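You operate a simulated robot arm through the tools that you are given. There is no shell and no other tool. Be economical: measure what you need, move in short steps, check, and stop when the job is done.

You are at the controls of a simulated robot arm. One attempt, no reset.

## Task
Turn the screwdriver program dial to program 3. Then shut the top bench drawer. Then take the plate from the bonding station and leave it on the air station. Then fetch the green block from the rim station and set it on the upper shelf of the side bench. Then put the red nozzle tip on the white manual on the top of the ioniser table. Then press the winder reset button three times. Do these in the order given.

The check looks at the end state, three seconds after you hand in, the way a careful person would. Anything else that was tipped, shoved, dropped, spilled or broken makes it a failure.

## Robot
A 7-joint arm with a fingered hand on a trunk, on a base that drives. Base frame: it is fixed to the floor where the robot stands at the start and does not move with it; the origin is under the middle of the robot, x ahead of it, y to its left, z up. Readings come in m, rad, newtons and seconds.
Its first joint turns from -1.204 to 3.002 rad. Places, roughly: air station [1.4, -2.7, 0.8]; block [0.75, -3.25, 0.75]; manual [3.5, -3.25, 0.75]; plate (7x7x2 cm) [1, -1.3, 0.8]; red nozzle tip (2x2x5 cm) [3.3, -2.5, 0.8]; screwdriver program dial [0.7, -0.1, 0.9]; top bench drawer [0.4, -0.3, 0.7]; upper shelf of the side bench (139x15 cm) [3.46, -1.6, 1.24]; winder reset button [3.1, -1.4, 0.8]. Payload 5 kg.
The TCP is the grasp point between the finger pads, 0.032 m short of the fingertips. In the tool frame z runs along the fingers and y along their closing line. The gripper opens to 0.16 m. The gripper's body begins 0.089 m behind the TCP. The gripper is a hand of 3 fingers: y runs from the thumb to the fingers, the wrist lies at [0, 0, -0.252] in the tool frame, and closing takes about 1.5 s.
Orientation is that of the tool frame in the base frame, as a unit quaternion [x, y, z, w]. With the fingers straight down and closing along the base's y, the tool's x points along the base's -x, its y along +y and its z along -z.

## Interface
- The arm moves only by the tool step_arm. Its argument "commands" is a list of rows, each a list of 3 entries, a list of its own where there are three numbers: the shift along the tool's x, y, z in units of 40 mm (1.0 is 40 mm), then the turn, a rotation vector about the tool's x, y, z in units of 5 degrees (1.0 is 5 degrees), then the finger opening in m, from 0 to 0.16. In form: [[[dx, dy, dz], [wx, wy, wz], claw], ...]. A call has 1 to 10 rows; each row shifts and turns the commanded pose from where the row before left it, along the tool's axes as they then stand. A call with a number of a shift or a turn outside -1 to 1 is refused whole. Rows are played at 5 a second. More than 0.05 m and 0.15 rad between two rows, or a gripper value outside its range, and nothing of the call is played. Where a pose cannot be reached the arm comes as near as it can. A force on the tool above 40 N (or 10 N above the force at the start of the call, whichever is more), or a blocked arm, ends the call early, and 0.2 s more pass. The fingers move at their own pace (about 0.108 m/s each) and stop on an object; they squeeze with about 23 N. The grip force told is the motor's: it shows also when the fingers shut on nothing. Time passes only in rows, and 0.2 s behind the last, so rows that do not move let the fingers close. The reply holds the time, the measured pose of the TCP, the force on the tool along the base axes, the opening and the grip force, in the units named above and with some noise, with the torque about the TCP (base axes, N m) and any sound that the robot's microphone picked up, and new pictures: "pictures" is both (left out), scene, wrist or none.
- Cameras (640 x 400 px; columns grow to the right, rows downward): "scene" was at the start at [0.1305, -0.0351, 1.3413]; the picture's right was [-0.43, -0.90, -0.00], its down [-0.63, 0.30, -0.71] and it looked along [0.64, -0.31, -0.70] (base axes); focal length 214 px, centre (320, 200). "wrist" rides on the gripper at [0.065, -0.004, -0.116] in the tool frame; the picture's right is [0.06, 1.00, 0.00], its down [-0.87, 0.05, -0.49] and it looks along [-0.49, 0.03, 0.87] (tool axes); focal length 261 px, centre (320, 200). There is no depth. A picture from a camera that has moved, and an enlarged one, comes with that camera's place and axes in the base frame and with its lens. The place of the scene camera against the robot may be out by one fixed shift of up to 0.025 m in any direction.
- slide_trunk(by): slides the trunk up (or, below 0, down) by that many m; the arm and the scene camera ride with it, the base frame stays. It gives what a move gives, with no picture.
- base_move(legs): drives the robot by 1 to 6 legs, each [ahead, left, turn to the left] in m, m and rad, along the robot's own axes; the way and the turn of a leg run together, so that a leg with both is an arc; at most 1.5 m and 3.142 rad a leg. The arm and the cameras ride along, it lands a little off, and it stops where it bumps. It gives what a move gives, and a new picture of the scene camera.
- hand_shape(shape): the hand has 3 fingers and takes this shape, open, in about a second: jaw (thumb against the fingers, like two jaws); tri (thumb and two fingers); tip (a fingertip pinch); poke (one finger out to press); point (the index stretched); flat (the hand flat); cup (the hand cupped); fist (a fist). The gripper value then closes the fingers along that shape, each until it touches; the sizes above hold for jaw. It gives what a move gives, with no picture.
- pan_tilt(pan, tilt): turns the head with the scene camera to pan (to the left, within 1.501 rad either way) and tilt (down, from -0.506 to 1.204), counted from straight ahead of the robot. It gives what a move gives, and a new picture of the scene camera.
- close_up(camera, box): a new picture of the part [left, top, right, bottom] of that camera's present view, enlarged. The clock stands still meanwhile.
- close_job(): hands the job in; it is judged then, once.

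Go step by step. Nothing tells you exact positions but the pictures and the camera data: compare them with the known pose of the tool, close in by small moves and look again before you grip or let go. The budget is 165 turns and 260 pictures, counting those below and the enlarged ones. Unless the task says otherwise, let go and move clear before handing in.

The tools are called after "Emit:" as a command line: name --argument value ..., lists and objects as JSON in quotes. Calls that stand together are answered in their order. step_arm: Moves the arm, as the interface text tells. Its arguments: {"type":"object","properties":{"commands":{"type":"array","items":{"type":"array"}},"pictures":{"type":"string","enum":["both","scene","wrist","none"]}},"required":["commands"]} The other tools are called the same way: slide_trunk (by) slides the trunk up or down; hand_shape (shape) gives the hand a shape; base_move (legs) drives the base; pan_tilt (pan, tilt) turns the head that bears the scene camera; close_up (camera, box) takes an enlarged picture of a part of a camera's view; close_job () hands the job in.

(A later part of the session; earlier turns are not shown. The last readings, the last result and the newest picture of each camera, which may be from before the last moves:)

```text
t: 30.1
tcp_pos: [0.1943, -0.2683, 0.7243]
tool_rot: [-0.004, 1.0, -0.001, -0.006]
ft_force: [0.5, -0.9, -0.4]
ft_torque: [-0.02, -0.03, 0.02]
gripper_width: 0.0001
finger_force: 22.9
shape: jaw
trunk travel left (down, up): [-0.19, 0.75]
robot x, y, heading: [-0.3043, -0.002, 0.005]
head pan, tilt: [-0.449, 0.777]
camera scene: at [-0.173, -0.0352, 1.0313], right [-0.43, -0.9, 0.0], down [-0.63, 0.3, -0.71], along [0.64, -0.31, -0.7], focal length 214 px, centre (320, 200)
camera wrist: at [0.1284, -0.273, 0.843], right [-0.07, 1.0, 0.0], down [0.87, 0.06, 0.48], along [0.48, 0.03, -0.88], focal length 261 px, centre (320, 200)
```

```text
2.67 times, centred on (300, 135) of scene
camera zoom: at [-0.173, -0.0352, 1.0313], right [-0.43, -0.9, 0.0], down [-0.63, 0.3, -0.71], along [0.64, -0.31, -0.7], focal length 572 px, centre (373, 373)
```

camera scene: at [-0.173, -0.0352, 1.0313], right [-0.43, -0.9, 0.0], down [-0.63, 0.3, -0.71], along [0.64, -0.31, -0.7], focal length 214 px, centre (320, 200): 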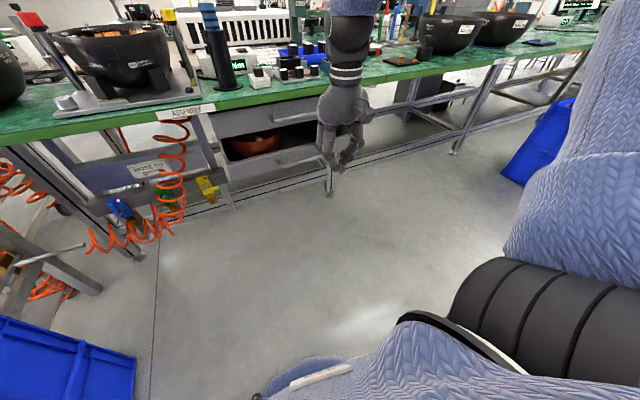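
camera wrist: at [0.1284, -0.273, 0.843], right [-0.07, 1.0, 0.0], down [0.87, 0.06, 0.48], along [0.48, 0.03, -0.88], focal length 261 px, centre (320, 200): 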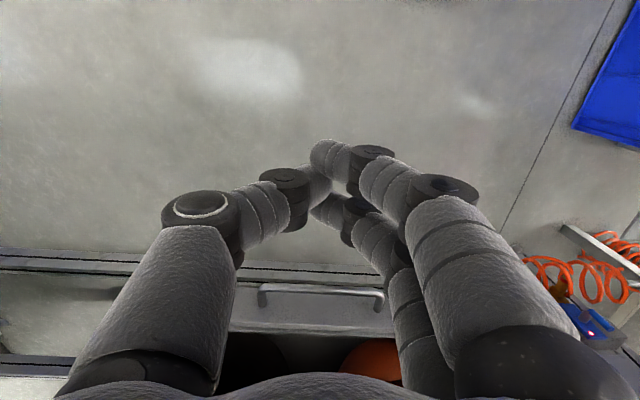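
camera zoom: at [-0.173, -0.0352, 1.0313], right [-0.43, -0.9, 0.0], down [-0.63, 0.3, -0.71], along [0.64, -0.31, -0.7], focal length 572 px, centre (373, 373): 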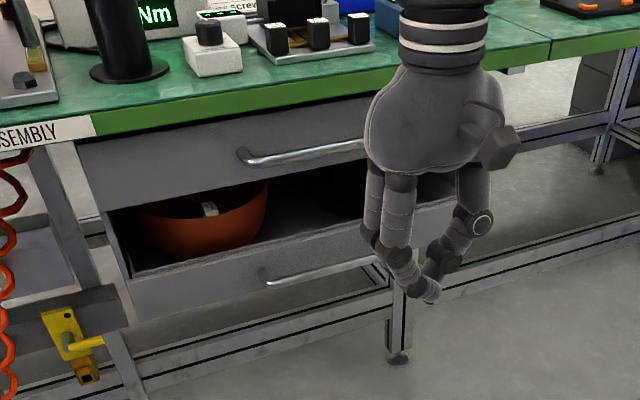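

The top drawer is shut. I raise the trunk again, lift the hand, then drive to the right and look for the bonding station.

Emit:
slide_trunk --by 0.31

Emit:
step_arm --commands '[[[0, 0, -1], [0, 0, 0], 0.02], [[0, 0, -1], [0, 0, 0], 0.02], [[0, 0, -1], [0, 0, 0], 0.02], [[0, 0, -1], [0, 0, 0], 0.02], [[0, 0.5, -1], [0, 0, 0], 0.02], [[0, 0.8, 0], [0, 0, 0], 0.02], [[0, 0.8, 0], [0, 0, 0], 0.02]]' --pictures "none"

Emit:
pan_tilt --pan -0.9 --tilt 0.45

```text
t: 33.1
tcp_pos: [0.1946, -0.2679, 1.035]
tool_rot: [-0.002, 1.0, -0.001, -0.006]
ft_force: [-0.4, 0.3, 0.6]
ft_torque: [0.02, -0.01, 0.0]
gripper_width: 0.0002
finger_force: 22.9
shape: jaw
trunk travel left (down, up): [-0.5, 0.44]
robot x, y, heading: [-0.3062, -0.0002, 0.002]
head pan, tilt: [-0.449, 0.777]
```

```text
t: 34.8
tcp_pos: [0.1965, -0.1819, 1.2361]
tool_rot: [-0.003, 1.0, -0.001, -0.007]
ft_force: [0.3, 0.4, 0.2]
ft_torque: [-0.04, -0.02, 0.01]
gripper_width: 0.0197
finger_force: 0.1
shape: jaw
trunk travel left (down, up): [-0.5, 0.44]
robot x, y, heading: [-0.3004, 0.0002, 0.003]
head pan, tilt: [-0.449, 0.777]
```

```text
t: 35.6
tcp_pos: [0.1978, -0.1842, 1.2353]
tool_rot: [-0.002, 1.0, 0.0, -0.006]
ft_force: [0.8, 0.1, 0.2]
ft_torque: [0.0, 0.0, 0.02]
gripper_width: 0.0195
finger_force: 0.1
shape: jaw
trunk travel left (down, up): [-0.5, 0.44]
robot x, y, heading: [-0.3045, -0.0024, 0.003]
head pan, tilt: [-0.901, 0.45]
camera scene: at [-0.1897, -0.072, 1.3698], right [-0.78, -0.62, 0.0], down [-0.27, 0.34, -0.9], along [0.56, -0.7, -0.44], focal length 214 px, centre (320, 200)
```

scene: 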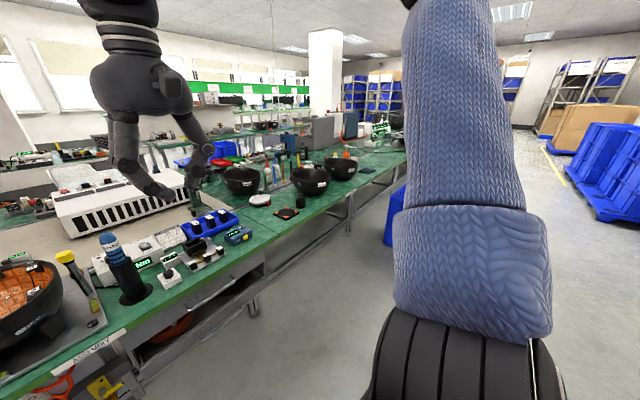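

The bench continues to the right; the aisle is free. I drive 1.2 m to the right.

Emit:
base_move --legs '[[0, -1.2, 0]]'

Emit:
pan_tilt --pan -0.2 --tilt 0.6

```text
t: 41.7
tcp_pos: [0.1973, -1.3794, 1.2354]
tool_rot: [-0.002, 1.0, 0.0, -0.006]
ft_force: [0.1, -0.2, 0.3]
ft_torque: [0.03, 0.03, 0.02]
gripper_width: 0.0197
finger_force: 0.0
shape: jaw
trunk travel left (down, up): [-0.5, 0.44]
robot x, y, heading: [-0.302, -1.1968, -0.005]
head pan, tilt: [-0.901, 0.45]
camera scene: at [-0.1894, -1.2669, 1.3698], right [-0.78, -0.62, 0.0], down [-0.27, 0.34, -0.9], along [0.56, -0.71, -0.44], focal length 214 px, centre (320, 200)
```

scene: 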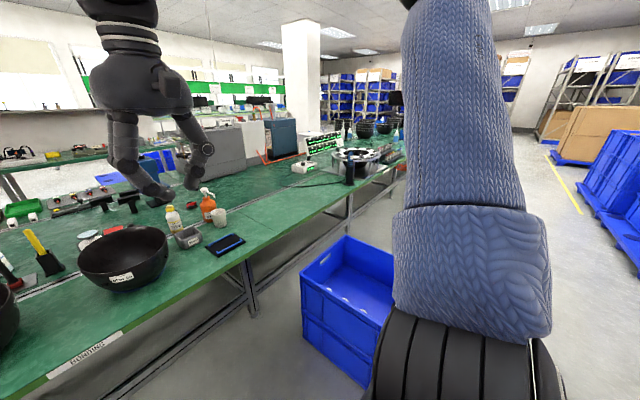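

```text
t: 42.8
tcp_pos: [0.1971, -1.3804, 1.2345]
tool_rot: [-0.002, 1.0, -0.001, -0.005]
ft_force: [-0.4, 0.1, 0.0]
ft_torque: [-0.02, 0.0, 0.04]
gripper_width: 0.0197
finger_force: 0.1
shape: jaw
trunk travel left (down, up): [-0.5, 0.44]
robot x, y, heading: [-0.3001, -1.1924, -0.001]
head pan, tilt: [-0.201, 0.6]
camera scene: at [-0.1598, -1.2122, 1.3563], right [-0.2, -0.98, 0.0], down [-0.55, 0.11, -0.83], along [0.81, -0.17, -0.56], focal length 214 px, centre (320, 200)
```

scene: 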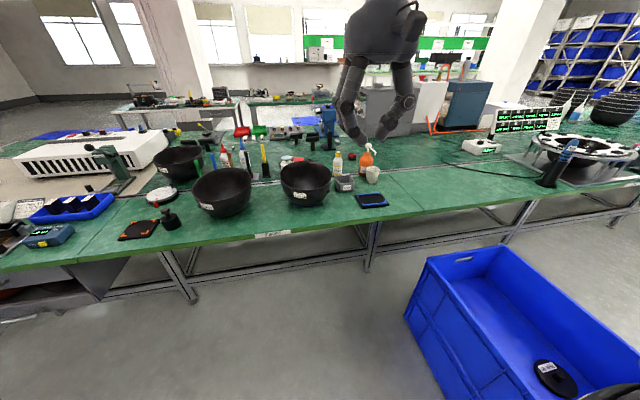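

The bonding station should appear around (295,168) in this view. I enlarge that area and the right part.

Emit:
close_up --camera "scene" --box '[180, 100, 400, 230]'

Emit:
close_up --camera "scene" --box '[400, 60, 640, 210]'

```text
2.91 times, centred on (290, 165) of scene
camera zoom: at [-0.1598, -1.2122, 1.3563], right [-0.2, -0.98, 0.0], down [-0.55, 0.11, -0.83], along [0.81, -0.17, -0.56], focal length 624 px, centre (407, 302)
```

zoom: 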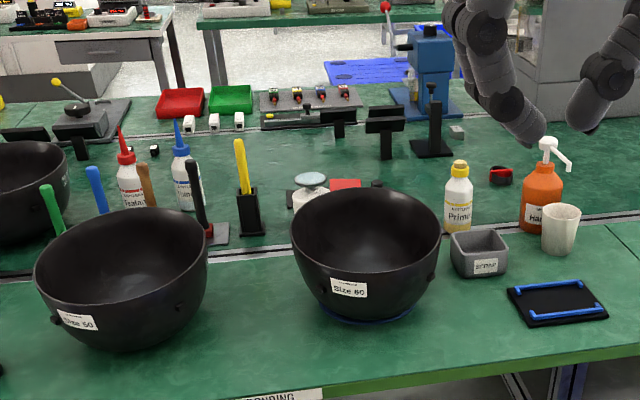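

```text
2.67 times, centred on (520, 135) of scene
camera zoom: at [-0.1598, -1.2122, 1.3563], right [-0.2, -0.98, 0.0], down [-0.55, 0.11, -0.83], along [0.81, -0.17, -0.56], focal length 572 px, centre (-213, 373)
```

zoom: 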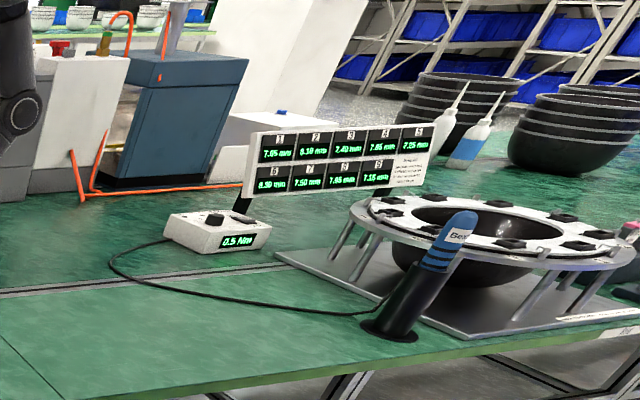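

A red square-ish item lies behind the "Size 60" bowl at the bonding bench — probably the plate. I drive forward and look down with the wrist camera.

Emit:
base_move --legs '[[0.36, -0.1, 0]]'

Emit:
step_arm --commands '[[[-1, 0, 0], [0, 0, 0], 0.12], [[-1, 0, 0], [0, 0, 0], 0.12], [[-1, 0, 0], [0, 0, 0], 0.12], [[-1, 0.5, 0], [0, 0, 0], 0.12], [[-1, 0.5, 0], [0, 0, 0], 0.12], [[-1, 0.5, 0], [0, 0, 0], 0.12]]'

```text
t: 45.1
tcp_pos: [0.558, -1.4803, 1.2351]
tool_rot: [-0.002, 1.0, 0.0, -0.005]
ft_force: [0.6, -0.3, 0.1]
ft_torque: [0.0, -0.01, 0.02]
gripper_width: 0.0196
finger_force: 0.0
shape: jaw
trunk travel left (down, up): [-0.5, 0.44]
robot x, y, heading: [0.0569, -1.2961, 0.003]
head pan, tilt: [-0.201, 0.6]
camera scene: at [0.2007, -1.3129, 1.3561], right [-0.2, -0.98, 0.0], down [-0.55, 0.11, -0.82], along [0.81, -0.16, -0.57], focal length 214 px, centre (320, 200)
```

scene: 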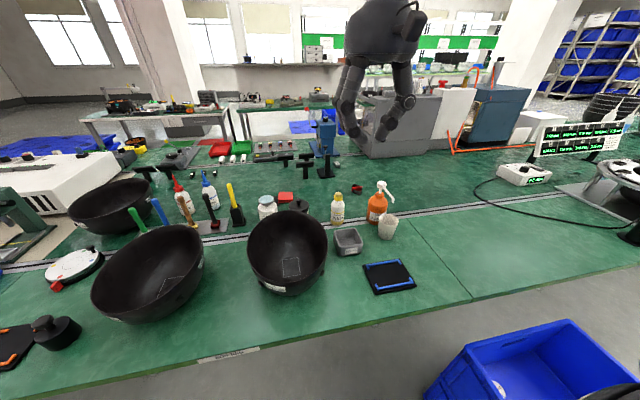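

```text
t: 46.5
tcp_pos: [0.7981, -1.4175, 1.2319]
tool_rot: [-0.002, 1.0, -0.002, -0.006]
ft_force: [0.2, 0.8, 0.0]
ft_torque: [-0.07, 0.02, -0.01]
gripper_width: 0.1198
finger_force: 0.1
shape: jaw
trunk travel left (down, up): [-0.5, 0.44]
robot x, y, heading: [0.0559, -1.2937, -0.008]
head pan, tilt: [-0.201, 0.6]
camera scene: at [0.2009, -1.3112, 1.3561], right [-0.2, -0.98, 0.0], down [-0.55, 0.11, -0.82], along [0.81, -0.17, -0.57], focal length 214 px, centre (320, 200)
camera wrist: at [0.7329, -1.422, 1.3505], right [-0.07, 1.0, 0.0], down [0.88, 0.06, 0.48], along [0.48, 0.03, -0.88], focal length 261 px, centre (320, 200)
```

scene: 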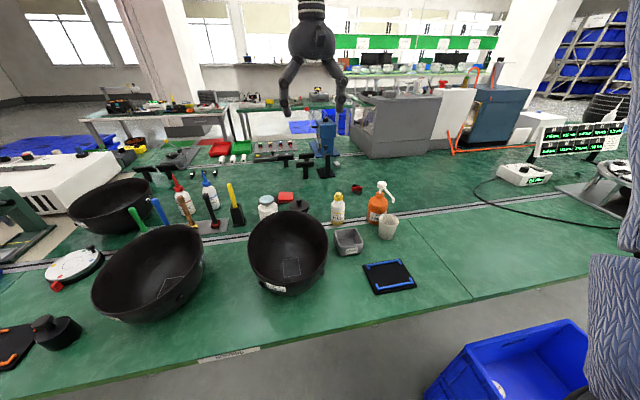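
wrist: 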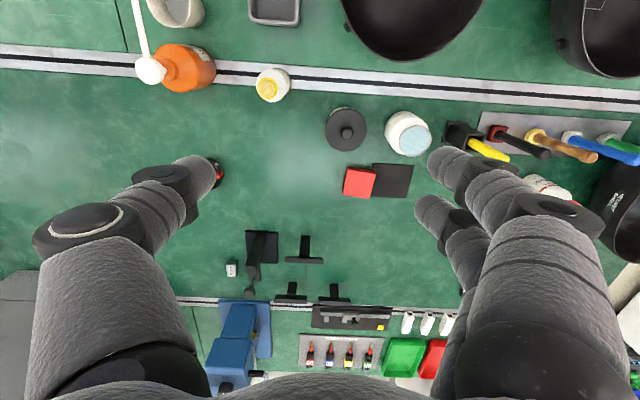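

Below I see a red square and a black square overlapping. I enlarge to tell which is the plate.

Emit:
close_up --camera "wrist" --box '[310, 90, 450, 210]'

Emit:
close_up --camera "scene" --box '[240, 170, 360, 260]'

```text
3.33 times, centred on (380, 150) of wrist
camera zoom: at [0.7329, -1.422, 1.3505], right [-0.07, 1.0, 0.0], down [0.88, 0.06, 0.48], along [0.48, 0.03, -0.88], focal length 869 px, centre (120, 367)
```

zoom: 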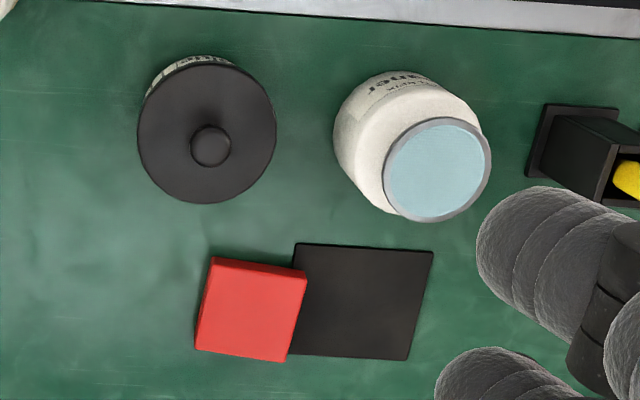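

```text
4.44 times, centred on (300, 215) of scene
camera zoom: at [0.2009, -1.3112, 1.3561], right [-0.2, -0.98, 0.0], down [-0.55, 0.11, -0.82], along [0.81, -0.17, -0.57], focal length 953 px, centre (409, 133)
```

zoom: 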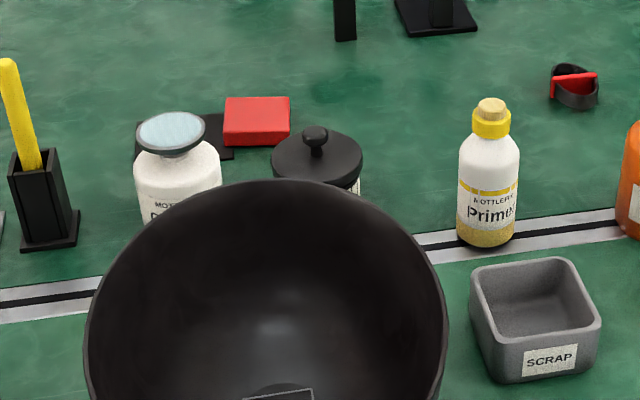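

The red 7 cm plate is near (0.972, -1.320), with a black pad next to it. I move over it and part of the way down, then check.

Emit:
step_arm --commands '[[[-0.87, 0.49, 0.5], [0, 0, 0.6], 0.12], [[-0.87, 0.49, 1], [0, 0, 0], 0.12], [[-0.87, 0.49, 0.8], [0, 0, 0], 0.12], [[-0.87, 0.49, 0.8], [0, 0, 0], 0.12], [[-0.87, 0.49, 0.8], [0, 0, 0], 0.12], [[0, 0, 0.8], [0, 0, 0], 0.12], [[0, 0, 0.8], [0, 0, 0], 0.12]]'

```text
refused: row 2 steps farther than a row can; nothing moved
```

Emit:
step_arm --commands '[[[-0.87, 0.49, 0.5], [0, 0, 0.6], 0.12], [[-0.87, 0.49, 0.5], [0, 0, 0], 0.12], [[-0.87, 0.49, 0.5], [0, 0, 0], 0.12], [[-0.87, 0.49, 0.5], [0, 0, 0], 0.12], [[-0.87, 0.49, 0.5], [0, 0, 0], 0.12], [[0, 0, 1], [0, 0, 0], 0.12], [[0, 0, 1], [0, 0, 0], 0.12], [[0, 0, 1], [0, 0, 0], 0.12], [[0, 0, 1], [0, 0, 0], 0.12], [[0, 0, 0], [0, 0, 0], 0.12]]'

```text
t: 48.8
tcp_pos: [0.9686, -1.329, 0.9679]
tool_rot: [0.024, 1.0, -0.001, -0.005]
ft_force: [-0.3, -0.1, 0.2]
ft_torque: [0.0, -0.07, 0.05]
gripper_width: 0.1198
finger_force: 0.1
shape: jaw
trunk travel left (down, up): [-0.5, 0.44]
robot x, y, heading: [0.0539, -1.2937, 0.002]
head pan, tilt: [-0.201, 0.6]
camera scene: at [0.1991, -1.3123, 1.3564], right [-0.2, -0.98, 0.0], down [-0.55, 0.11, -0.83], along [0.81, -0.17, -0.56], focal length 214 px, centre (320, 200)
camera wrist: at [0.9033, -1.3293, 1.0865], right [-0.01, 1.0, 0.0], down [0.88, 0.01, 0.48], along [0.48, 0.01, -0.88], focal length 261 px, centre (320, 200)
```

scene: 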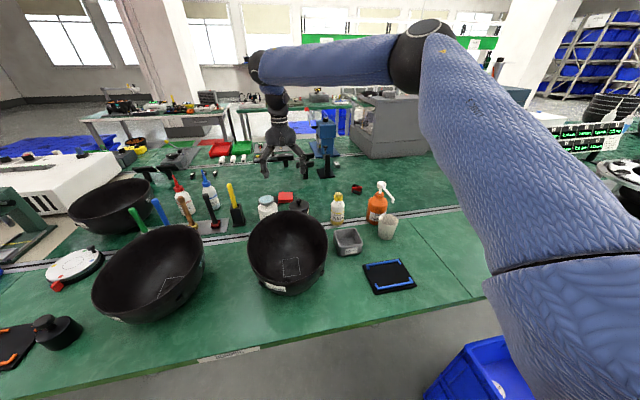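
wrist: 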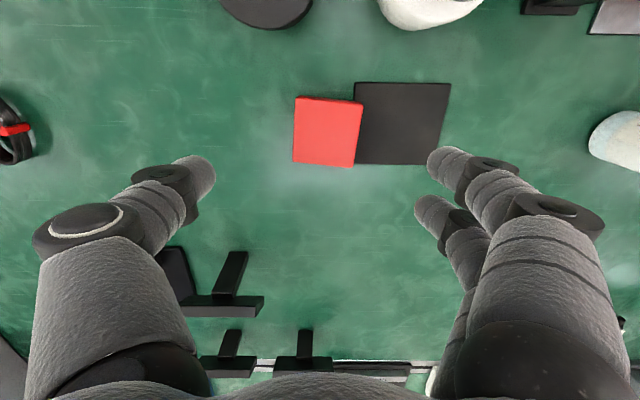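

The plate is centred at (0.968, -1.319), rotated about 5° more. I align and descend to grip height.

Emit:
step_arm --commands '[[[0, 0.24, 0.8], [0, 0, 1], 0.12], [[0, 0, 0.8], [0, 0, 0], 0.12], [[0, 0, 0.8], [0, 0, 0], 0.11], [[0, 0, 0.5], [0, 0, 0], 0.11], [[0, 0, 0.3], [0, 0, 0], 0.11], [[0, 0, 0], [0, 0, 0], 0.11]]' --pictures "wrist"

```text
t: 50.0
tcp_pos: [0.9721, -1.3181, 0.8539]
tool_rot: [0.07, 0.998, 0.002, -0.002]
ft_force: [-7.7, -2.6, 25.7]
ft_torque: [1.68, -0.01, 0.43]
gripper_width: 0.1078
finger_force: 0.1
shape: jaw
trunk travel left (down, up): [-0.5, 0.44]
robot x, y, heading: [0.0554, -1.2973, -0.002]
head pan, tilt: [-0.201, 0.6]
stopped in row 5: the force on the tool passed its limit (the readings are from after the stop); the commanded pose is now the measured one
camera wrist: at [0.9035, -1.3132, 0.972], right [0.08, 1.0, 0.01], down [0.87, -0.07, 0.49], along [0.49, -0.03, -0.87], focal length 261 px, centre (320, 200)
```

wrist: 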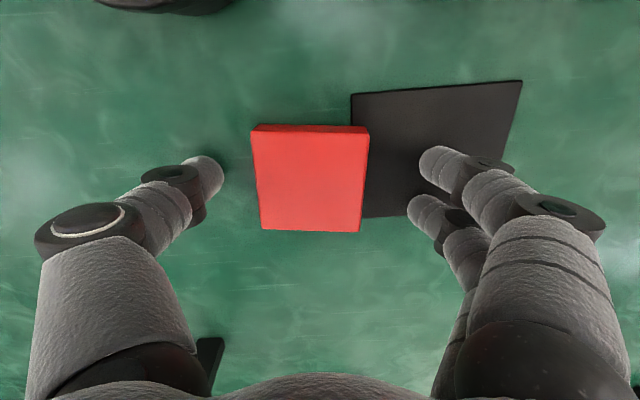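

The fingers touched the black pad on the +y side. I raise a few mm and close on the plate.

Emit:
step_arm --commands '[[[0, 0, -0.12], [0, 0, 0], 0.11], [[0, 0, 0], [0, 0, 0], 0.08], [[0, 0, 0], [0, 0, 0], 0.05], [[0, 0, 0], [0, 0, 0], 0.05], [[0, 0, 0], [0, 0, 0], 0.05]]' --pictures "wrist"

```text
t: 51.1
tcp_pos: [0.9697, -1.3184, 0.8557]
tool_rot: [0.069, 0.998, 0.002, -0.003]
ft_force: [-1.1, 4.6, 15.7]
ft_torque: [0.95, -0.17, 0.17]
gripper_width: 0.0581
finger_force: 23.2
shape: jaw
trunk travel left (down, up): [-0.5, 0.44]
robot x, y, heading: [0.0566, -1.2947, -0.001]
head pan, tilt: [-0.201, 0.6]
camera wrist: at [0.9036, -1.3136, 0.9731], right [0.08, 1.0, 0.0], down [0.87, -0.07, 0.49], along [0.49, -0.03, -0.87], focal length 261 px, centre (320, 200)
```

wrist: 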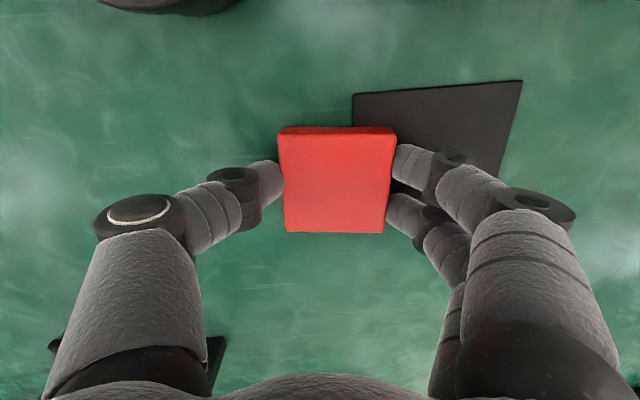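

The plate is in the grip. I lift it and check.

Emit:
step_arm --commands '[[[0, 0, -0.4], [0, 0, 0], 0.045], [[0, 0, -0.7], [0, 0, 0], 0.045], [[0, 0, -1], [0, 0, 0], 0.045], [[0, 0, -1], [0, 0, 0], 0.045], [[0, 0, -1], [0, 0, 0], 0.045], [[0, 0, -1], [0, 0, 0], 0.045], [[0, 0, -1], [0, 0, 0], 0.045], [[0, 0, -1], [0, 0, 0], 0.045], [[0, 0, -1], [0, 0, 0], 0.045]]'

```text
t: 53.1
tcp_pos: [0.9718, -1.3171, 1.1799]
tool_rot: [0.069, 0.998, 0.001, -0.002]
ft_force: [-0.5, 1.1, -0.9]
ft_torque: [-0.03, 0.0, -0.01]
gripper_width: 0.0578
finger_force: 23.2
shape: jaw
trunk travel left (down, up): [-0.5, 0.44]
robot x, y, heading: [0.0543, -1.2972, -0.002]
head pan, tilt: [-0.201, 0.6]
camera scene: at [0.1988, -1.3115, 1.3563], right [-0.2, -0.98, 0.0], down [-0.55, 0.11, -0.83], along [0.81, -0.17, -0.56], focal length 214 px, centre (320, 200)
camera wrist: at [0.9058, -1.3135, 1.2978], right [0.08, 1.0, 0.0], down [0.87, -0.07, 0.49], along [0.49, -0.04, -0.87], focal length 261 px, centre (320, 200)
```

scene: 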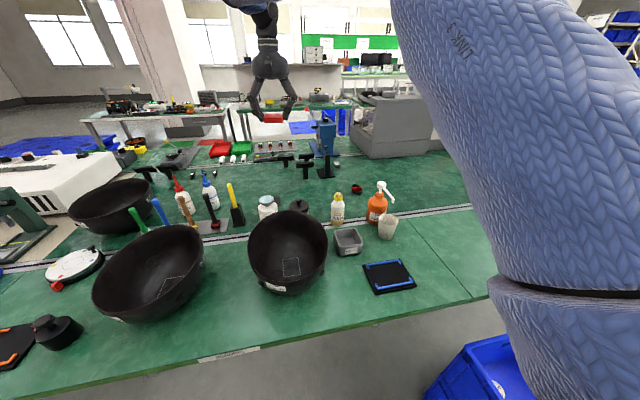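
wrist: 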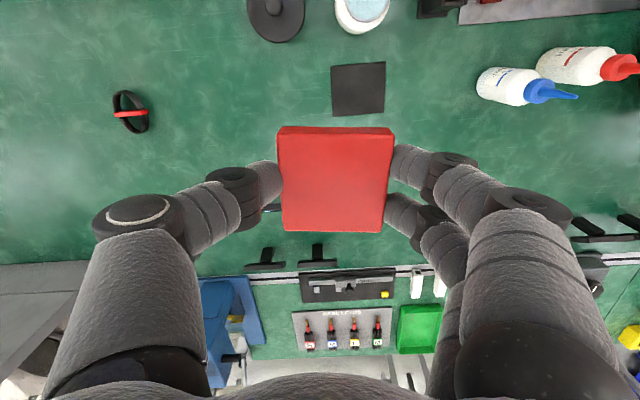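

I hold the plate. Now I retract the arm over the aisle, back off and survey the way to the air and rim stations (a blue bin stands on the floor to the right).

Emit:
step_arm --commands '[[[1, 0, -0.3], [0, 0, 0], 0.045], [[1, 0, -0.3], [0, 0, 0], 0.045], [[1, 0, -0.3], [0, 0, 0], 0.045], [[1, 0, -0.3], [0, 0, 0], 0.045], [[1, 0, -0.3], [0, 0, 0], 0.045], [[1, 0, 0], [0, 0, 0], 0.045], [[1, 0, 0], [0, 0, 0], 0.045], [[1, 0, 0], [0, 0, 0], 0.045], [[1, 0, 0], [0, 0, 0], 0.045], [[1, 0, 0], [0, 0, 0], 0.045]]' --pictures "none"

Emit:
base_move --legs '[[-0.6, 0, 0]]'

Emit:
pan_tilt --pan -0.8 --tilt 0.4

Emit:
pan_tilt --pan -1.45 --tilt 0.5

```text
t: 55.4
tcp_pos: [0.5759, -1.2647, 1.2418]
tool_rot: [0.07, 0.998, 0.002, -0.003]
ft_force: [-0.1, 0.4, 0.3]
ft_torque: [-0.01, -0.05, 0.0]
gripper_width: 0.0572
finger_force: 23.0
shape: jaw
trunk travel left (down, up): [-0.5, 0.44]
robot x, y, heading: [0.0582, -1.2935, -0.008]
head pan, tilt: [-0.201, 0.6]
```

```text
t: 58.8
tcp_pos: [-0.0279, -1.2642, 1.2411]
tool_rot: [0.07, 0.998, 0.002, -0.003]
ft_force: [-0.5, 1.1, -0.2]
ft_torque: [0.02, -0.03, 0.04]
gripper_width: 0.0571
finger_force: 22.9
shape: jaw
trunk travel left (down, up): [-0.5, 0.44]
robot x, y, heading: [-0.5486, -1.2918, -0.004]
head pan, tilt: [-0.201, 0.6]
camera scene: at [-0.4051, -1.3118, 1.3564], right [-0.2, -0.98, 0.0], down [-0.55, 0.11, -0.83], along [0.81, -0.17, -0.56], focal length 214 px, centre (320, 200)
```

scene: 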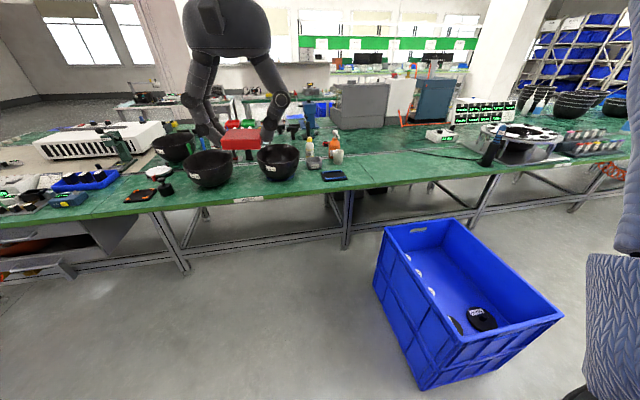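

```text
t: 59.8
tcp_pos: [-0.0266, -1.2662, 1.2402]
tool_rot: [0.07, 0.998, 0.002, -0.003]
ft_force: [-0.3, 0.8, -0.6]
ft_torque: [0.0, -0.01, 0.01]
gripper_width: 0.057
finger_force: 23.5
shape: jaw
trunk travel left (down, up): [-0.5, 0.44]
robot x, y, heading: [-0.5512, -1.2962, -0.002]
head pan, tilt: [-0.799, 0.4]
camera scene: at [-0.4264, -1.3605, 1.3745], right [-0.72, -0.7, 0.0], down [-0.27, 0.28, -0.92], along [0.64, -0.66, -0.39], focal length 214 px, centre (320, 200)
```

scene: 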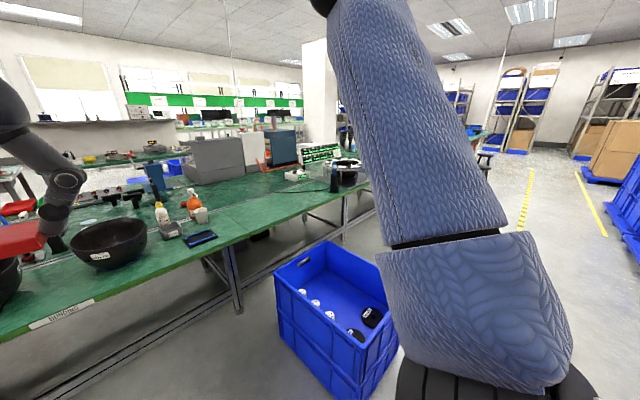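

```text
t: 60.8
tcp_pos: [-0.0259, -1.266, 1.2422]
tool_rot: [0.07, 0.998, 0.0, -0.003]
ft_force: [-0.5, -0.7, -0.3]
ft_torque: [0.01, 0.0, 0.01]
gripper_width: 0.0573
finger_force: 22.8
shape: jaw
trunk travel left (down, up): [-0.5, 0.44]
robot x, y, heading: [-0.5493, -1.2953, -0.0]
head pan, tilt: [-1.45, 0.499]
camera scene: at [-0.4801, -1.3843, 1.3654], right [-0.99, -0.12, 0.0], down [-0.06, 0.48, -0.88], along [0.1, -0.87, -0.48], focal length 214 px, centre (320, 200)
```

scene: 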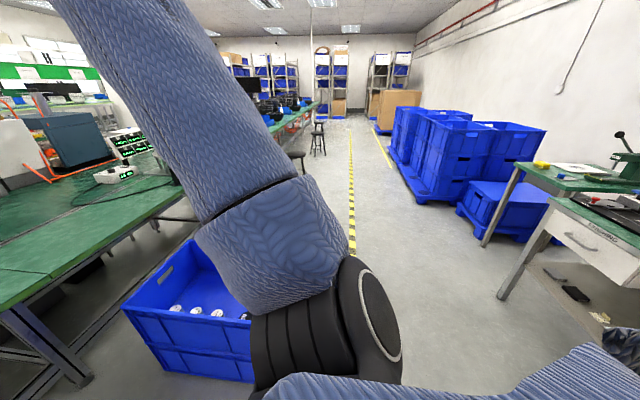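

The bin occupies x -0.17…0.5, y -1.8…-2.45; driving at x≈-0.6 clears it. I go to about y=-2.9 and look at the stations.

Emit:
base_move --legs '[[-0.1, 0, 0], [0, -1.5, 0]]'

Emit:
pan_tilt --pan 0.0 --tilt 0.4

Emit:
pan_tilt --pan -0.7 --tilt 0.4

```text
t: 69.0
tcp_pos: [-0.1187, -2.7555, 1.2423]
tool_rot: [0.062, 0.998, 0.002, -0.002]
ft_force: [-1.2, 0.1, -0.5]
ft_torque: [-0.01, 0.01, 0.01]
gripper_width: 0.0573
finger_force: 22.9
shape: jaw
trunk travel left (down, up): [-0.5, 0.44]
robot x, y, heading: [-0.6379, -2.7905, 0.015]
head pan, tilt: [-1.45, 0.499]
camera scene: at [-0.5693, -2.8815, 1.3653], right [-0.99, -0.14, 0.0], down [-0.07, 0.47, -0.88], along [0.12, -0.87, -0.48], focal length 214 px, centre (320, 200)
```

scene: 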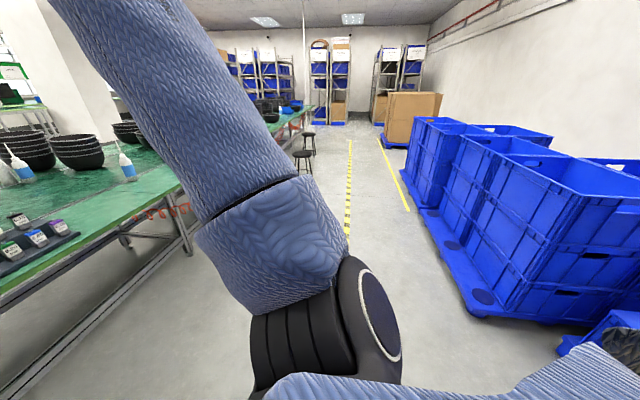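

```text
t: 70.5
tcp_pos: [-0.1185, -2.7537, 1.243]
tool_rot: [0.061, 0.998, 0.001, -0.002]
ft_force: [0.6, 0.0, -0.5]
ft_torque: [0.0, 0.0, 0.02]
gripper_width: 0.0574
finger_force: 23.0
shape: jaw
trunk travel left (down, up): [-0.5, 0.44]
robot x, y, heading: [-0.6412, -2.7906, 0.018]
head pan, tilt: [0.0, 0.4]
camera scene: at [-0.489, -2.7897, 1.3745], right [0.01, -1.0, 0.0], down [-0.39, -0.01, -0.92], along [0.92, 0.01, -0.39], focal length 214 px, centre (320, 200)
```

scene: 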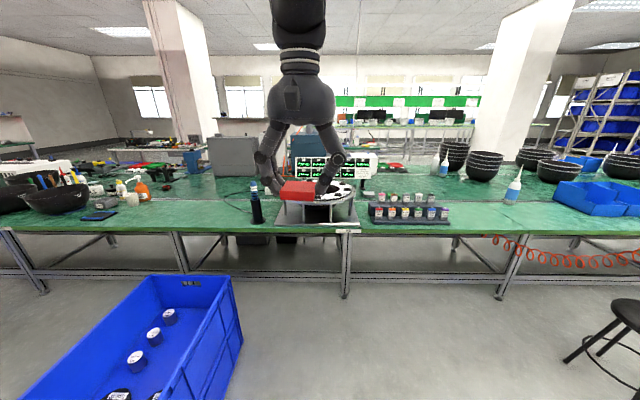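

```text
t: 71.6
tcp_pos: [-0.1175, -2.7534, 1.2412]
tool_rot: [0.061, 0.998, 0.001, -0.002]
ft_force: [-0.7, 0.1, 0.6]
ft_torque: [-0.02, 0.01, -0.01]
gripper_width: 0.057
finger_force: 22.8
shape: jaw
trunk travel left (down, up): [-0.5, 0.44]
robot x, y, heading: [-0.6437, -2.7916, 0.017]
head pan, tilt: [-0.7, 0.4]
camera scene: at [-0.5098, -2.8495, 1.3745], right [-0.63, -0.78, 0.0], down [-0.3, 0.25, -0.92], along [0.71, -0.58, -0.39], focal length 214 px, centre (320, 200)
```

scene: 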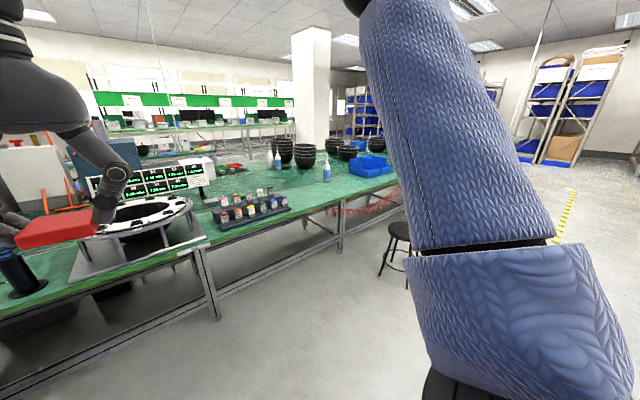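

Straight ahead is the ring rig; the air station (1.4, -2.7) should be behind it. I enlarge the frontal view.

Emit:
pan_tilt --pan -0.1 --tilt 0.4

Emit:
close_up --camera "scene" --box '[210, 130, 450, 250]'

```text
t: 72.6
tcp_pos: [-0.1178, -2.7521, 1.2422]
tool_rot: [0.061, 0.998, 0.001, -0.002]
ft_force: [0.9, -0.6, 0.4]
ft_torque: [-0.02, -0.01, -0.06]
gripper_width: 0.0574
finger_force: 22.9
shape: jaw
trunk travel left (down, up): [-0.5, 0.44]
robot x, y, heading: [-0.6378, -2.7924, 0.015]
head pan, tilt: [-0.099, 0.4]
camera scene: at [-0.4893, -2.7989, 1.3745], right [-0.08, -1.0, 0.0], down [-0.39, 0.03, -0.92], along [0.92, -0.08, -0.39], focal length 214 px, centre (320, 200)
```

scene: 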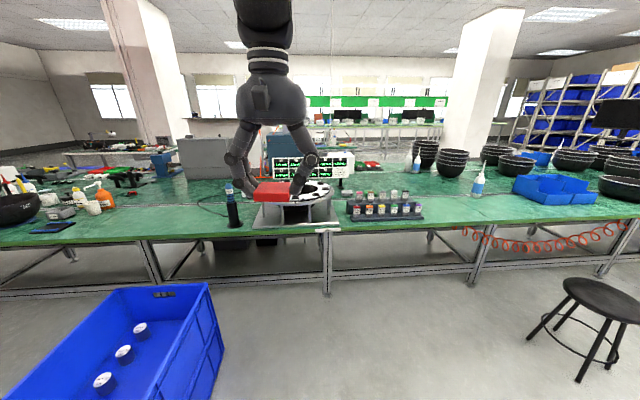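

```text
2.67 times, centred on (330, 190) of scene
camera zoom: at [-0.4893, -2.7989, 1.3745], right [-0.08, -1.0, 0.0], down [-0.39, 0.03, -0.92], along [0.92, -0.08, -0.39], focal length 572 px, centre (293, 227)
```

zoom: 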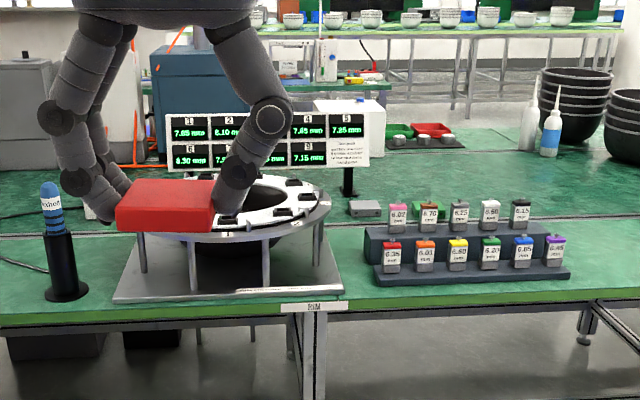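

The rim label is here; the air station lies on the far half of this double bench, reachable only from the far aisle. I check whether the bench's right end is passable.

Emit:
base_move --legs '[[-0.1, -1.2, 0]]'

Emit:
pan_tilt --pan -0.6 --tilt 0.3

Emit:
pan_tilt --pan -1.4 --tilt 0.3

```text
t: 78.7
tcp_pos: [-0.1949, -3.9539, 1.2421]
tool_rot: [0.057, 0.998, 0.001, -0.003]
ft_force: [-0.3, -0.9, -0.1]
ft_torque: [0.02, -0.03, -0.03]
gripper_width: 0.0572
finger_force: 23.1
shape: jaw
trunk travel left (down, up): [-0.5, 0.44]
robot x, y, heading: [-0.7164, -3.9955, 0.019]
head pan, tilt: [-0.099, 0.4]
camera scene: at [-0.5659, -4.0017, 1.3745], right [-0.08, -1.0, 0.0], down [-0.39, 0.03, -0.92], along [0.92, -0.07, -0.39], focal length 214 px, centre (320, 200)
```

scene: 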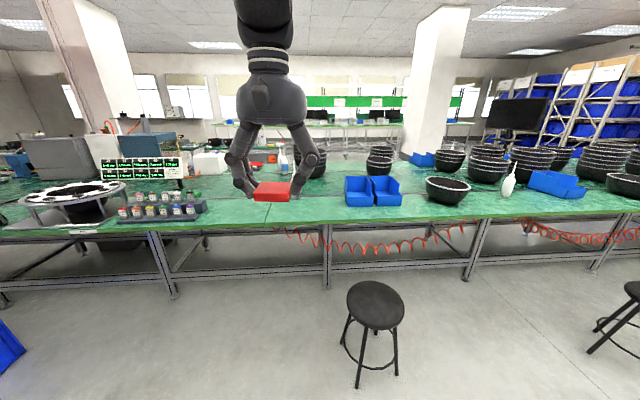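

```text
t: 79.6
tcp_pos: [-0.1944, -3.9541, 1.241]
tool_rot: [0.058, 0.998, 0.002, -0.002]
ft_force: [0.0, -0.5, -0.8]
ft_torque: [-0.01, -0.01, 0.01]
gripper_width: 0.0572
finger_force: 23.1
shape: jaw
trunk travel left (down, up): [-0.5, 0.44]
robot x, y, heading: [-0.7123, -3.9963, 0.024]
head pan, tilt: [-0.6, 0.3]
camera scene: at [-0.58, -4.0451, 1.3837], right [-0.55, -0.84, 0.0], down [-0.25, 0.16, -0.96], along [0.8, -0.52, -0.3], focal length 214 px, centre (320, 200)
```

scene: 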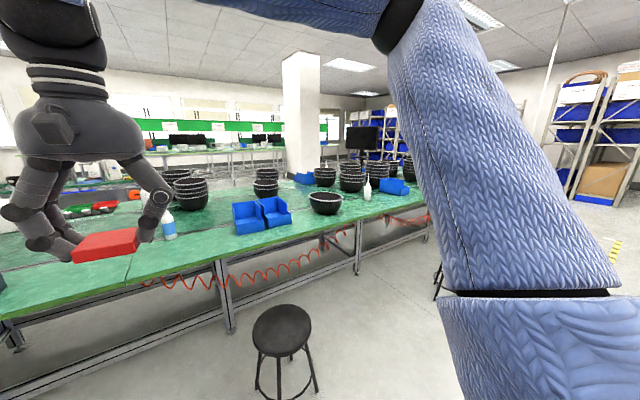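

```text
t: 80.8
tcp_pos: [-0.1962, -3.9544, 1.242]
tool_rot: [0.058, 0.998, 0.001, -0.003]
ft_force: [-0.4, -0.2, -1.1]
ft_torque: [-0.02, 0.0, -0.03]
gripper_width: 0.0573
finger_force: 22.9
shape: jaw
trunk travel left (down, up): [-0.5, 0.44]
robot x, y, heading: [-0.7162, -3.9972, 0.023]
head pan, tilt: [-1.4, 0.3]
camera scene: at [-0.6402, -4.0858, 1.3838], right [-0.98, -0.19, 0.0], down [-0.06, 0.29, -0.96], along [0.18, -0.94, -0.3], focal length 214 px, centre (320, 200)
```

scene: 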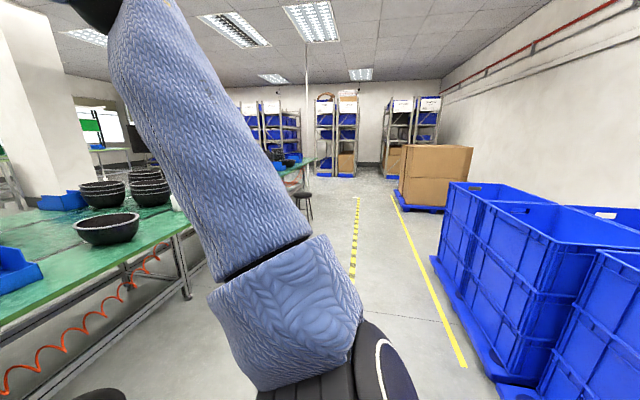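

The bench seems to end near y≈-5.3 with a gap beyond, though stools stand there. I drive nearer to see.

Emit:
base_move --legs '[[0, -1.2, 0]]'

Emit:
pan_tilt --pan -0.7 --tilt 0.5

Emit:
pan_tilt --pan 0.0 --tilt 0.4

```text
t: 86.9
tcp_pos: [-0.1617, -5.157, 1.2409]
tool_rot: [0.052, 0.999, 0.001, -0.003]
ft_force: [-0.3, 0.5, 0.0]
ft_torque: [0.05, -0.02, 0.01]
gripper_width: 0.0571
finger_force: 23.1
shape: jaw
trunk travel left (down, up): [-0.5, 0.44]
robot x, y, heading: [-0.6797, -5.2069, 0.032]
head pan, tilt: [-1.4, 0.3]
camera scene: at [-0.6056, -5.2948, 1.3837], right [-0.98, -0.2, 0.0], down [-0.06, 0.29, -0.96], along [0.19, -0.94, -0.3], focal length 214 px, centre (320, 200)
```

scene: 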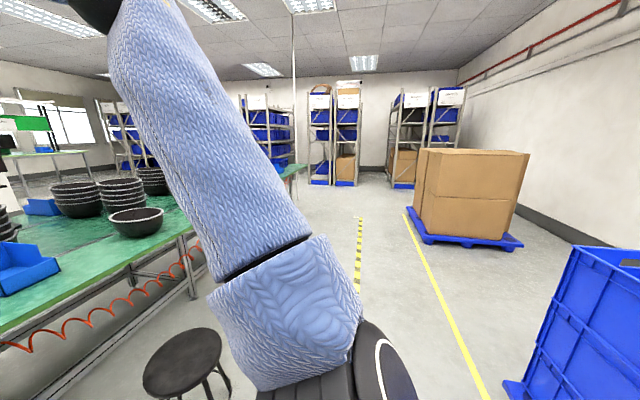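

```text
t: 88.0
tcp_pos: [-0.1619, -5.1574, 1.2408]
tool_rot: [0.053, 0.999, 0.0, -0.003]
ft_force: [1.0, 0.4, 0.1]
ft_torque: [0.0, 0.03, 0.01]
gripper_width: 0.0573
finger_force: 23.2
shape: jaw
trunk travel left (down, up): [-0.5, 0.44]
robot x, y, heading: [-0.6796, -5.2054, 0.034]
head pan, tilt: [-0.7, 0.499]
camera scene: at [-0.5531, -5.2593, 1.3654], right [-0.62, -0.79, 0.0], down [-0.38, 0.3, -0.88], along [0.69, -0.54, -0.48], focal length 214 px, centre (320, 200)
```

scene: 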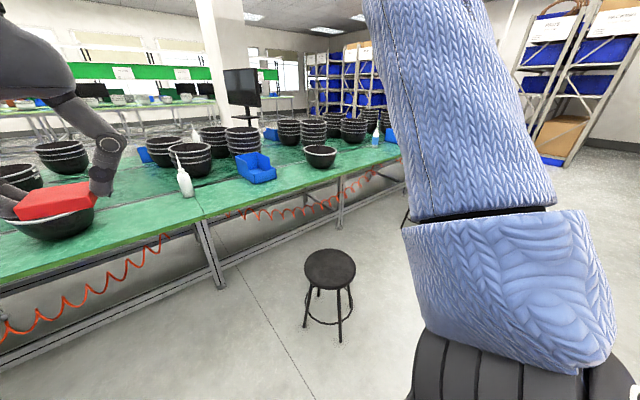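

```text
t: 89.0
tcp_pos: [-0.1623, -5.1576, 1.2413]
tool_rot: [0.052, 0.999, 0.002, -0.003]
ft_force: [-0.1, -1.1, -0.3]
ft_torque: [0.0, 0.0, -0.01]
gripper_width: 0.0572
finger_force: 22.8
shape: jaw
trunk travel left (down, up): [-0.5, 0.44]
robot x, y, heading: [-0.683, -5.2049, 0.038]
head pan, tilt: [0.0, 0.4]
camera scene: at [-0.532, -5.2001, 1.3745], right [0.03, -1.0, 0.0], down [-0.39, -0.01, -0.92], along [0.92, 0.03, -0.39], focal length 214 px, centre (320, 200)
```

scene: 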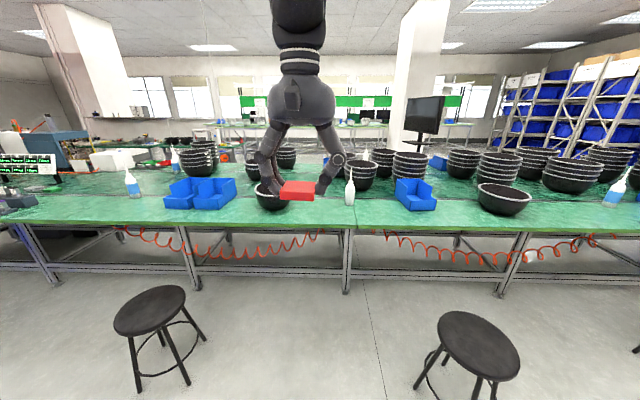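

The bench goes on further than I judged, and the upper arm blocks the view to the right. I turn the robot to face along the aisle to see where the bench ends.

Emit:
base_move --legs '[[0, 0, -1.57]]'

Emit:
pan_tilt --pan 0.5 --tilt 0.25

```text
t: 93.2
tcp_pos: [-0.6213, -5.7228, 1.2413]
tool_rot: [0.735, 0.678, 0.003, -0.001]
ft_force: [0.6, 0.6, -0.2]
ft_torque: [-0.02, 0.01, -0.01]
gripper_width: 0.0572
finger_force: 23.1
shape: jaw
trunk travel left (down, up): [-0.5, 0.44]
robot x, y, heading: [-0.683, -5.2067, -1.512]
head pan, tilt: [0.0, 0.4]
camera scene: at [-0.6671, -5.3471, 1.3745], right [-1.0, -0.06, 0.0], down [-0.02, 0.39, -0.92], along [0.05, -0.92, -0.39], focal length 214 px, centre (320, 200)
```

scene: 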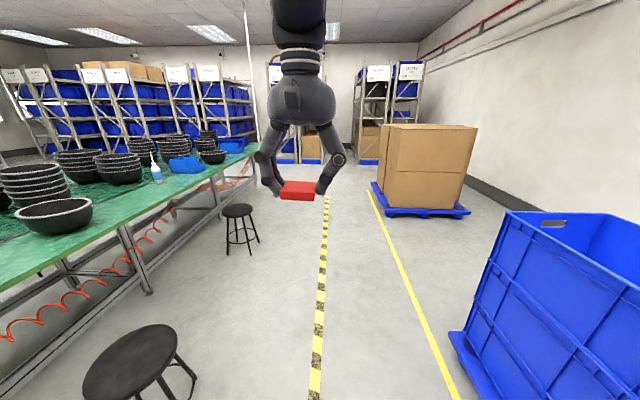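

```text
t: 94.1
tcp_pos: [-0.6206, -5.725, 1.242]
tool_rot: [0.735, 0.678, 0.002, -0.001]
ft_force: [-0.2, 0.5, -1.1]
ft_torque: [0.0, -0.01, 0.0]
gripper_width: 0.0575
finger_force: 23.1
shape: jaw
trunk travel left (down, up): [-0.5, 0.44]
robot x, y, heading: [-0.6816, -5.2073, -1.516]
head pan, tilt: [0.499, 0.25]
camera scene: at [-0.623, -5.334, 1.3885], right [-0.85, -0.53, 0.0], down [-0.13, 0.21, -0.97], along [0.51, -0.82, -0.25], focal length 214 px, centre (320, 200)
```

scene: 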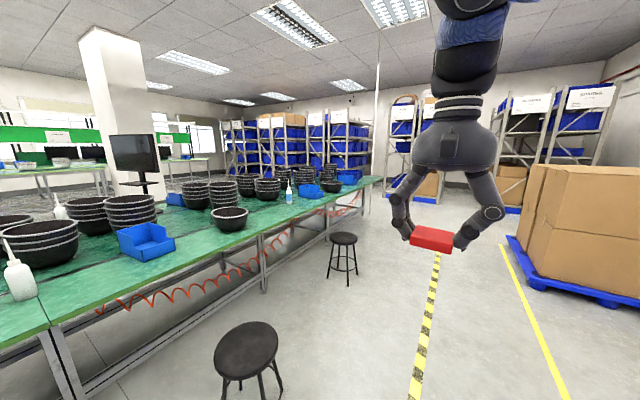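

The right end is about y≈-9, while the first pictures showed the left end near y≈+0.7. The left way round is shorter, so I turn to face +y and drive back along the aisle.

Emit:
base_move --legs '[[0, 0, 3.08]]'

Emit:
pan_tilt --pan 0.0 --tilt 0.35

```text
t: 101.7
tcp_pos: [-0.702, -4.6829, 1.2413]
tool_rot: [-0.649, 0.761, -0.001, -0.003]
ft_force: [0.0, 0.8, 0.2]
ft_torque: [-0.01, 0.0, 0.04]
gripper_width: 0.0573
finger_force: 22.7
shape: jaw
trunk travel left (down, up): [-0.5, 0.44]
robot x, y, heading: [-0.6819, -5.2048, 1.547]
head pan, tilt: [0.499, 0.25]
camera scene: at [-0.7169, -5.0712, 1.3885], right [0.89, 0.46, 0.0], down [0.11, -0.22, -0.97], along [-0.45, 0.86, -0.25], focal length 214 px, centre (320, 200)
```

scene: 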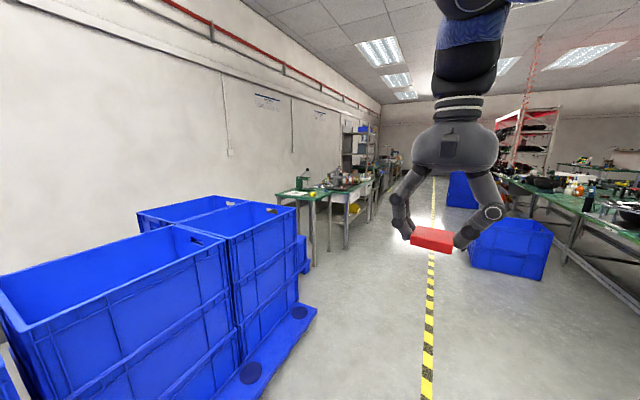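

```text
t: 102.6
tcp_pos: [-0.7016, -4.6842, 1.241]
tool_rot: [-0.65, 0.76, 0.0, -0.003]
ft_force: [0.7, 0.0, -0.5]
ft_torque: [-0.01, 0.01, -0.01]
gripper_width: 0.0572
finger_force: 22.5
shape: jaw
trunk travel left (down, up): [-0.5, 0.44]
robot x, y, heading: [-0.6827, -5.2075, 1.549]
head pan, tilt: [0.0, 0.351]
camera scene: at [-0.672, -5.061, 1.3791], right [1.0, -0.02, 0.0], down [-0.01, -0.34, -0.94], along [0.02, 0.94, -0.34], focal length 214 px, centre (320, 200)
```

scene: 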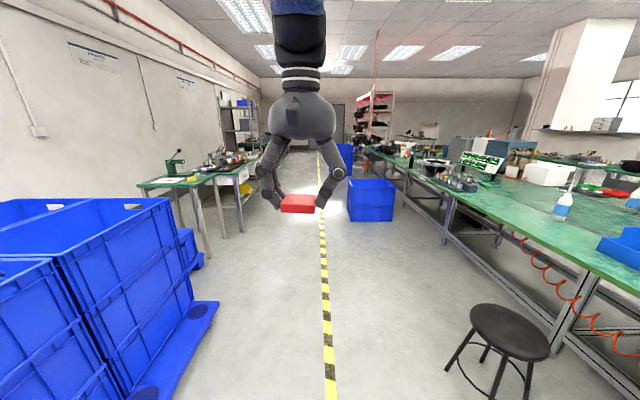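

The aisle along the stripe is free. I drive ahead 4.4 m.

Emit:
base_move --legs '[[0, 0, 0.02], [1.5, 0, 0], [1.5, 0, 0], [1.4, 0, 0]]'

Emit:
pan_tilt --pan -0.35 --tilt 0.4

```text
t: 124.0
tcp_pos: [-0.6991, -0.283, 1.2413]
tool_rot: [-0.655, 0.756, -0.001, -0.003]
ft_force: [1.2, 0.5, -1.1]
ft_torque: [-0.04, -0.01, -0.04]
gripper_width: 0.057
finger_force: 23.0
shape: jaw
trunk travel left (down, up): [-0.5, 0.44]
robot x, y, heading: [-0.6708, -0.8003, 1.567]
head pan, tilt: [0.0, 0.351]
camera scene: at [-0.6634, -0.6597, 1.379], right [1.0, 0.0, 0.0], down [0.0, -0.34, -0.94], along [0.0, 0.94, -0.34], focal length 214 px, centre (320, 200)
```

scene: 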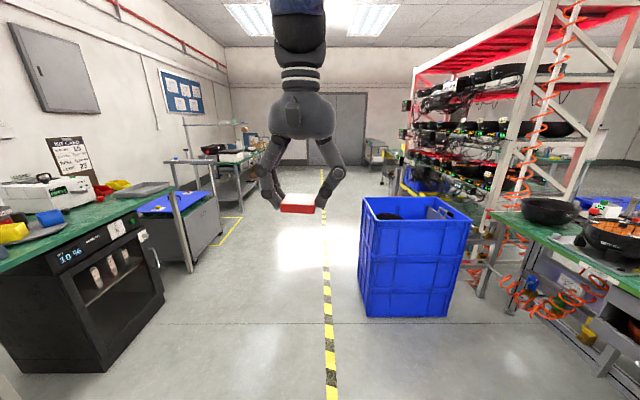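

```text
t: 124.9
tcp_pos: [-0.6989, -0.2823, 1.2415]
tool_rot: [-0.655, 0.756, -0.001, -0.004]
ft_force: [-0.2, -0.3, -1.2]
ft_torque: [0.03, -0.02, 0.04]
gripper_width: 0.0573
finger_force: 22.5
shape: jaw
trunk travel left (down, up): [-0.5, 0.44]
robot x, y, heading: [-0.6702, -0.8023, 1.564]
head pan, tilt: [-0.351, 0.4]
camera scene: at [-0.6317, -0.6662, 1.3745], right [0.94, -0.35, 0.0], down [-0.13, -0.37, -0.92], along [0.32, 0.86, -0.39], focal length 214 px, centre (320, 200)
```

scene: 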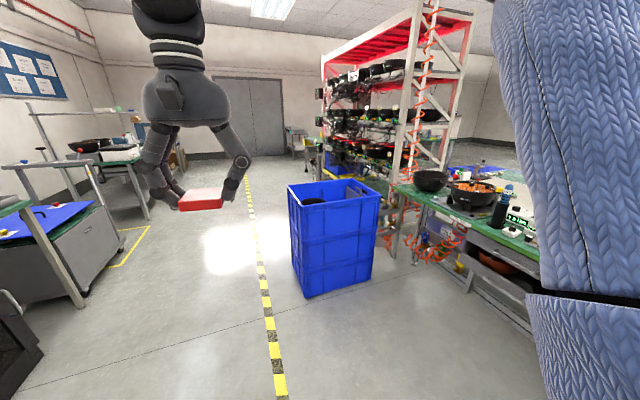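

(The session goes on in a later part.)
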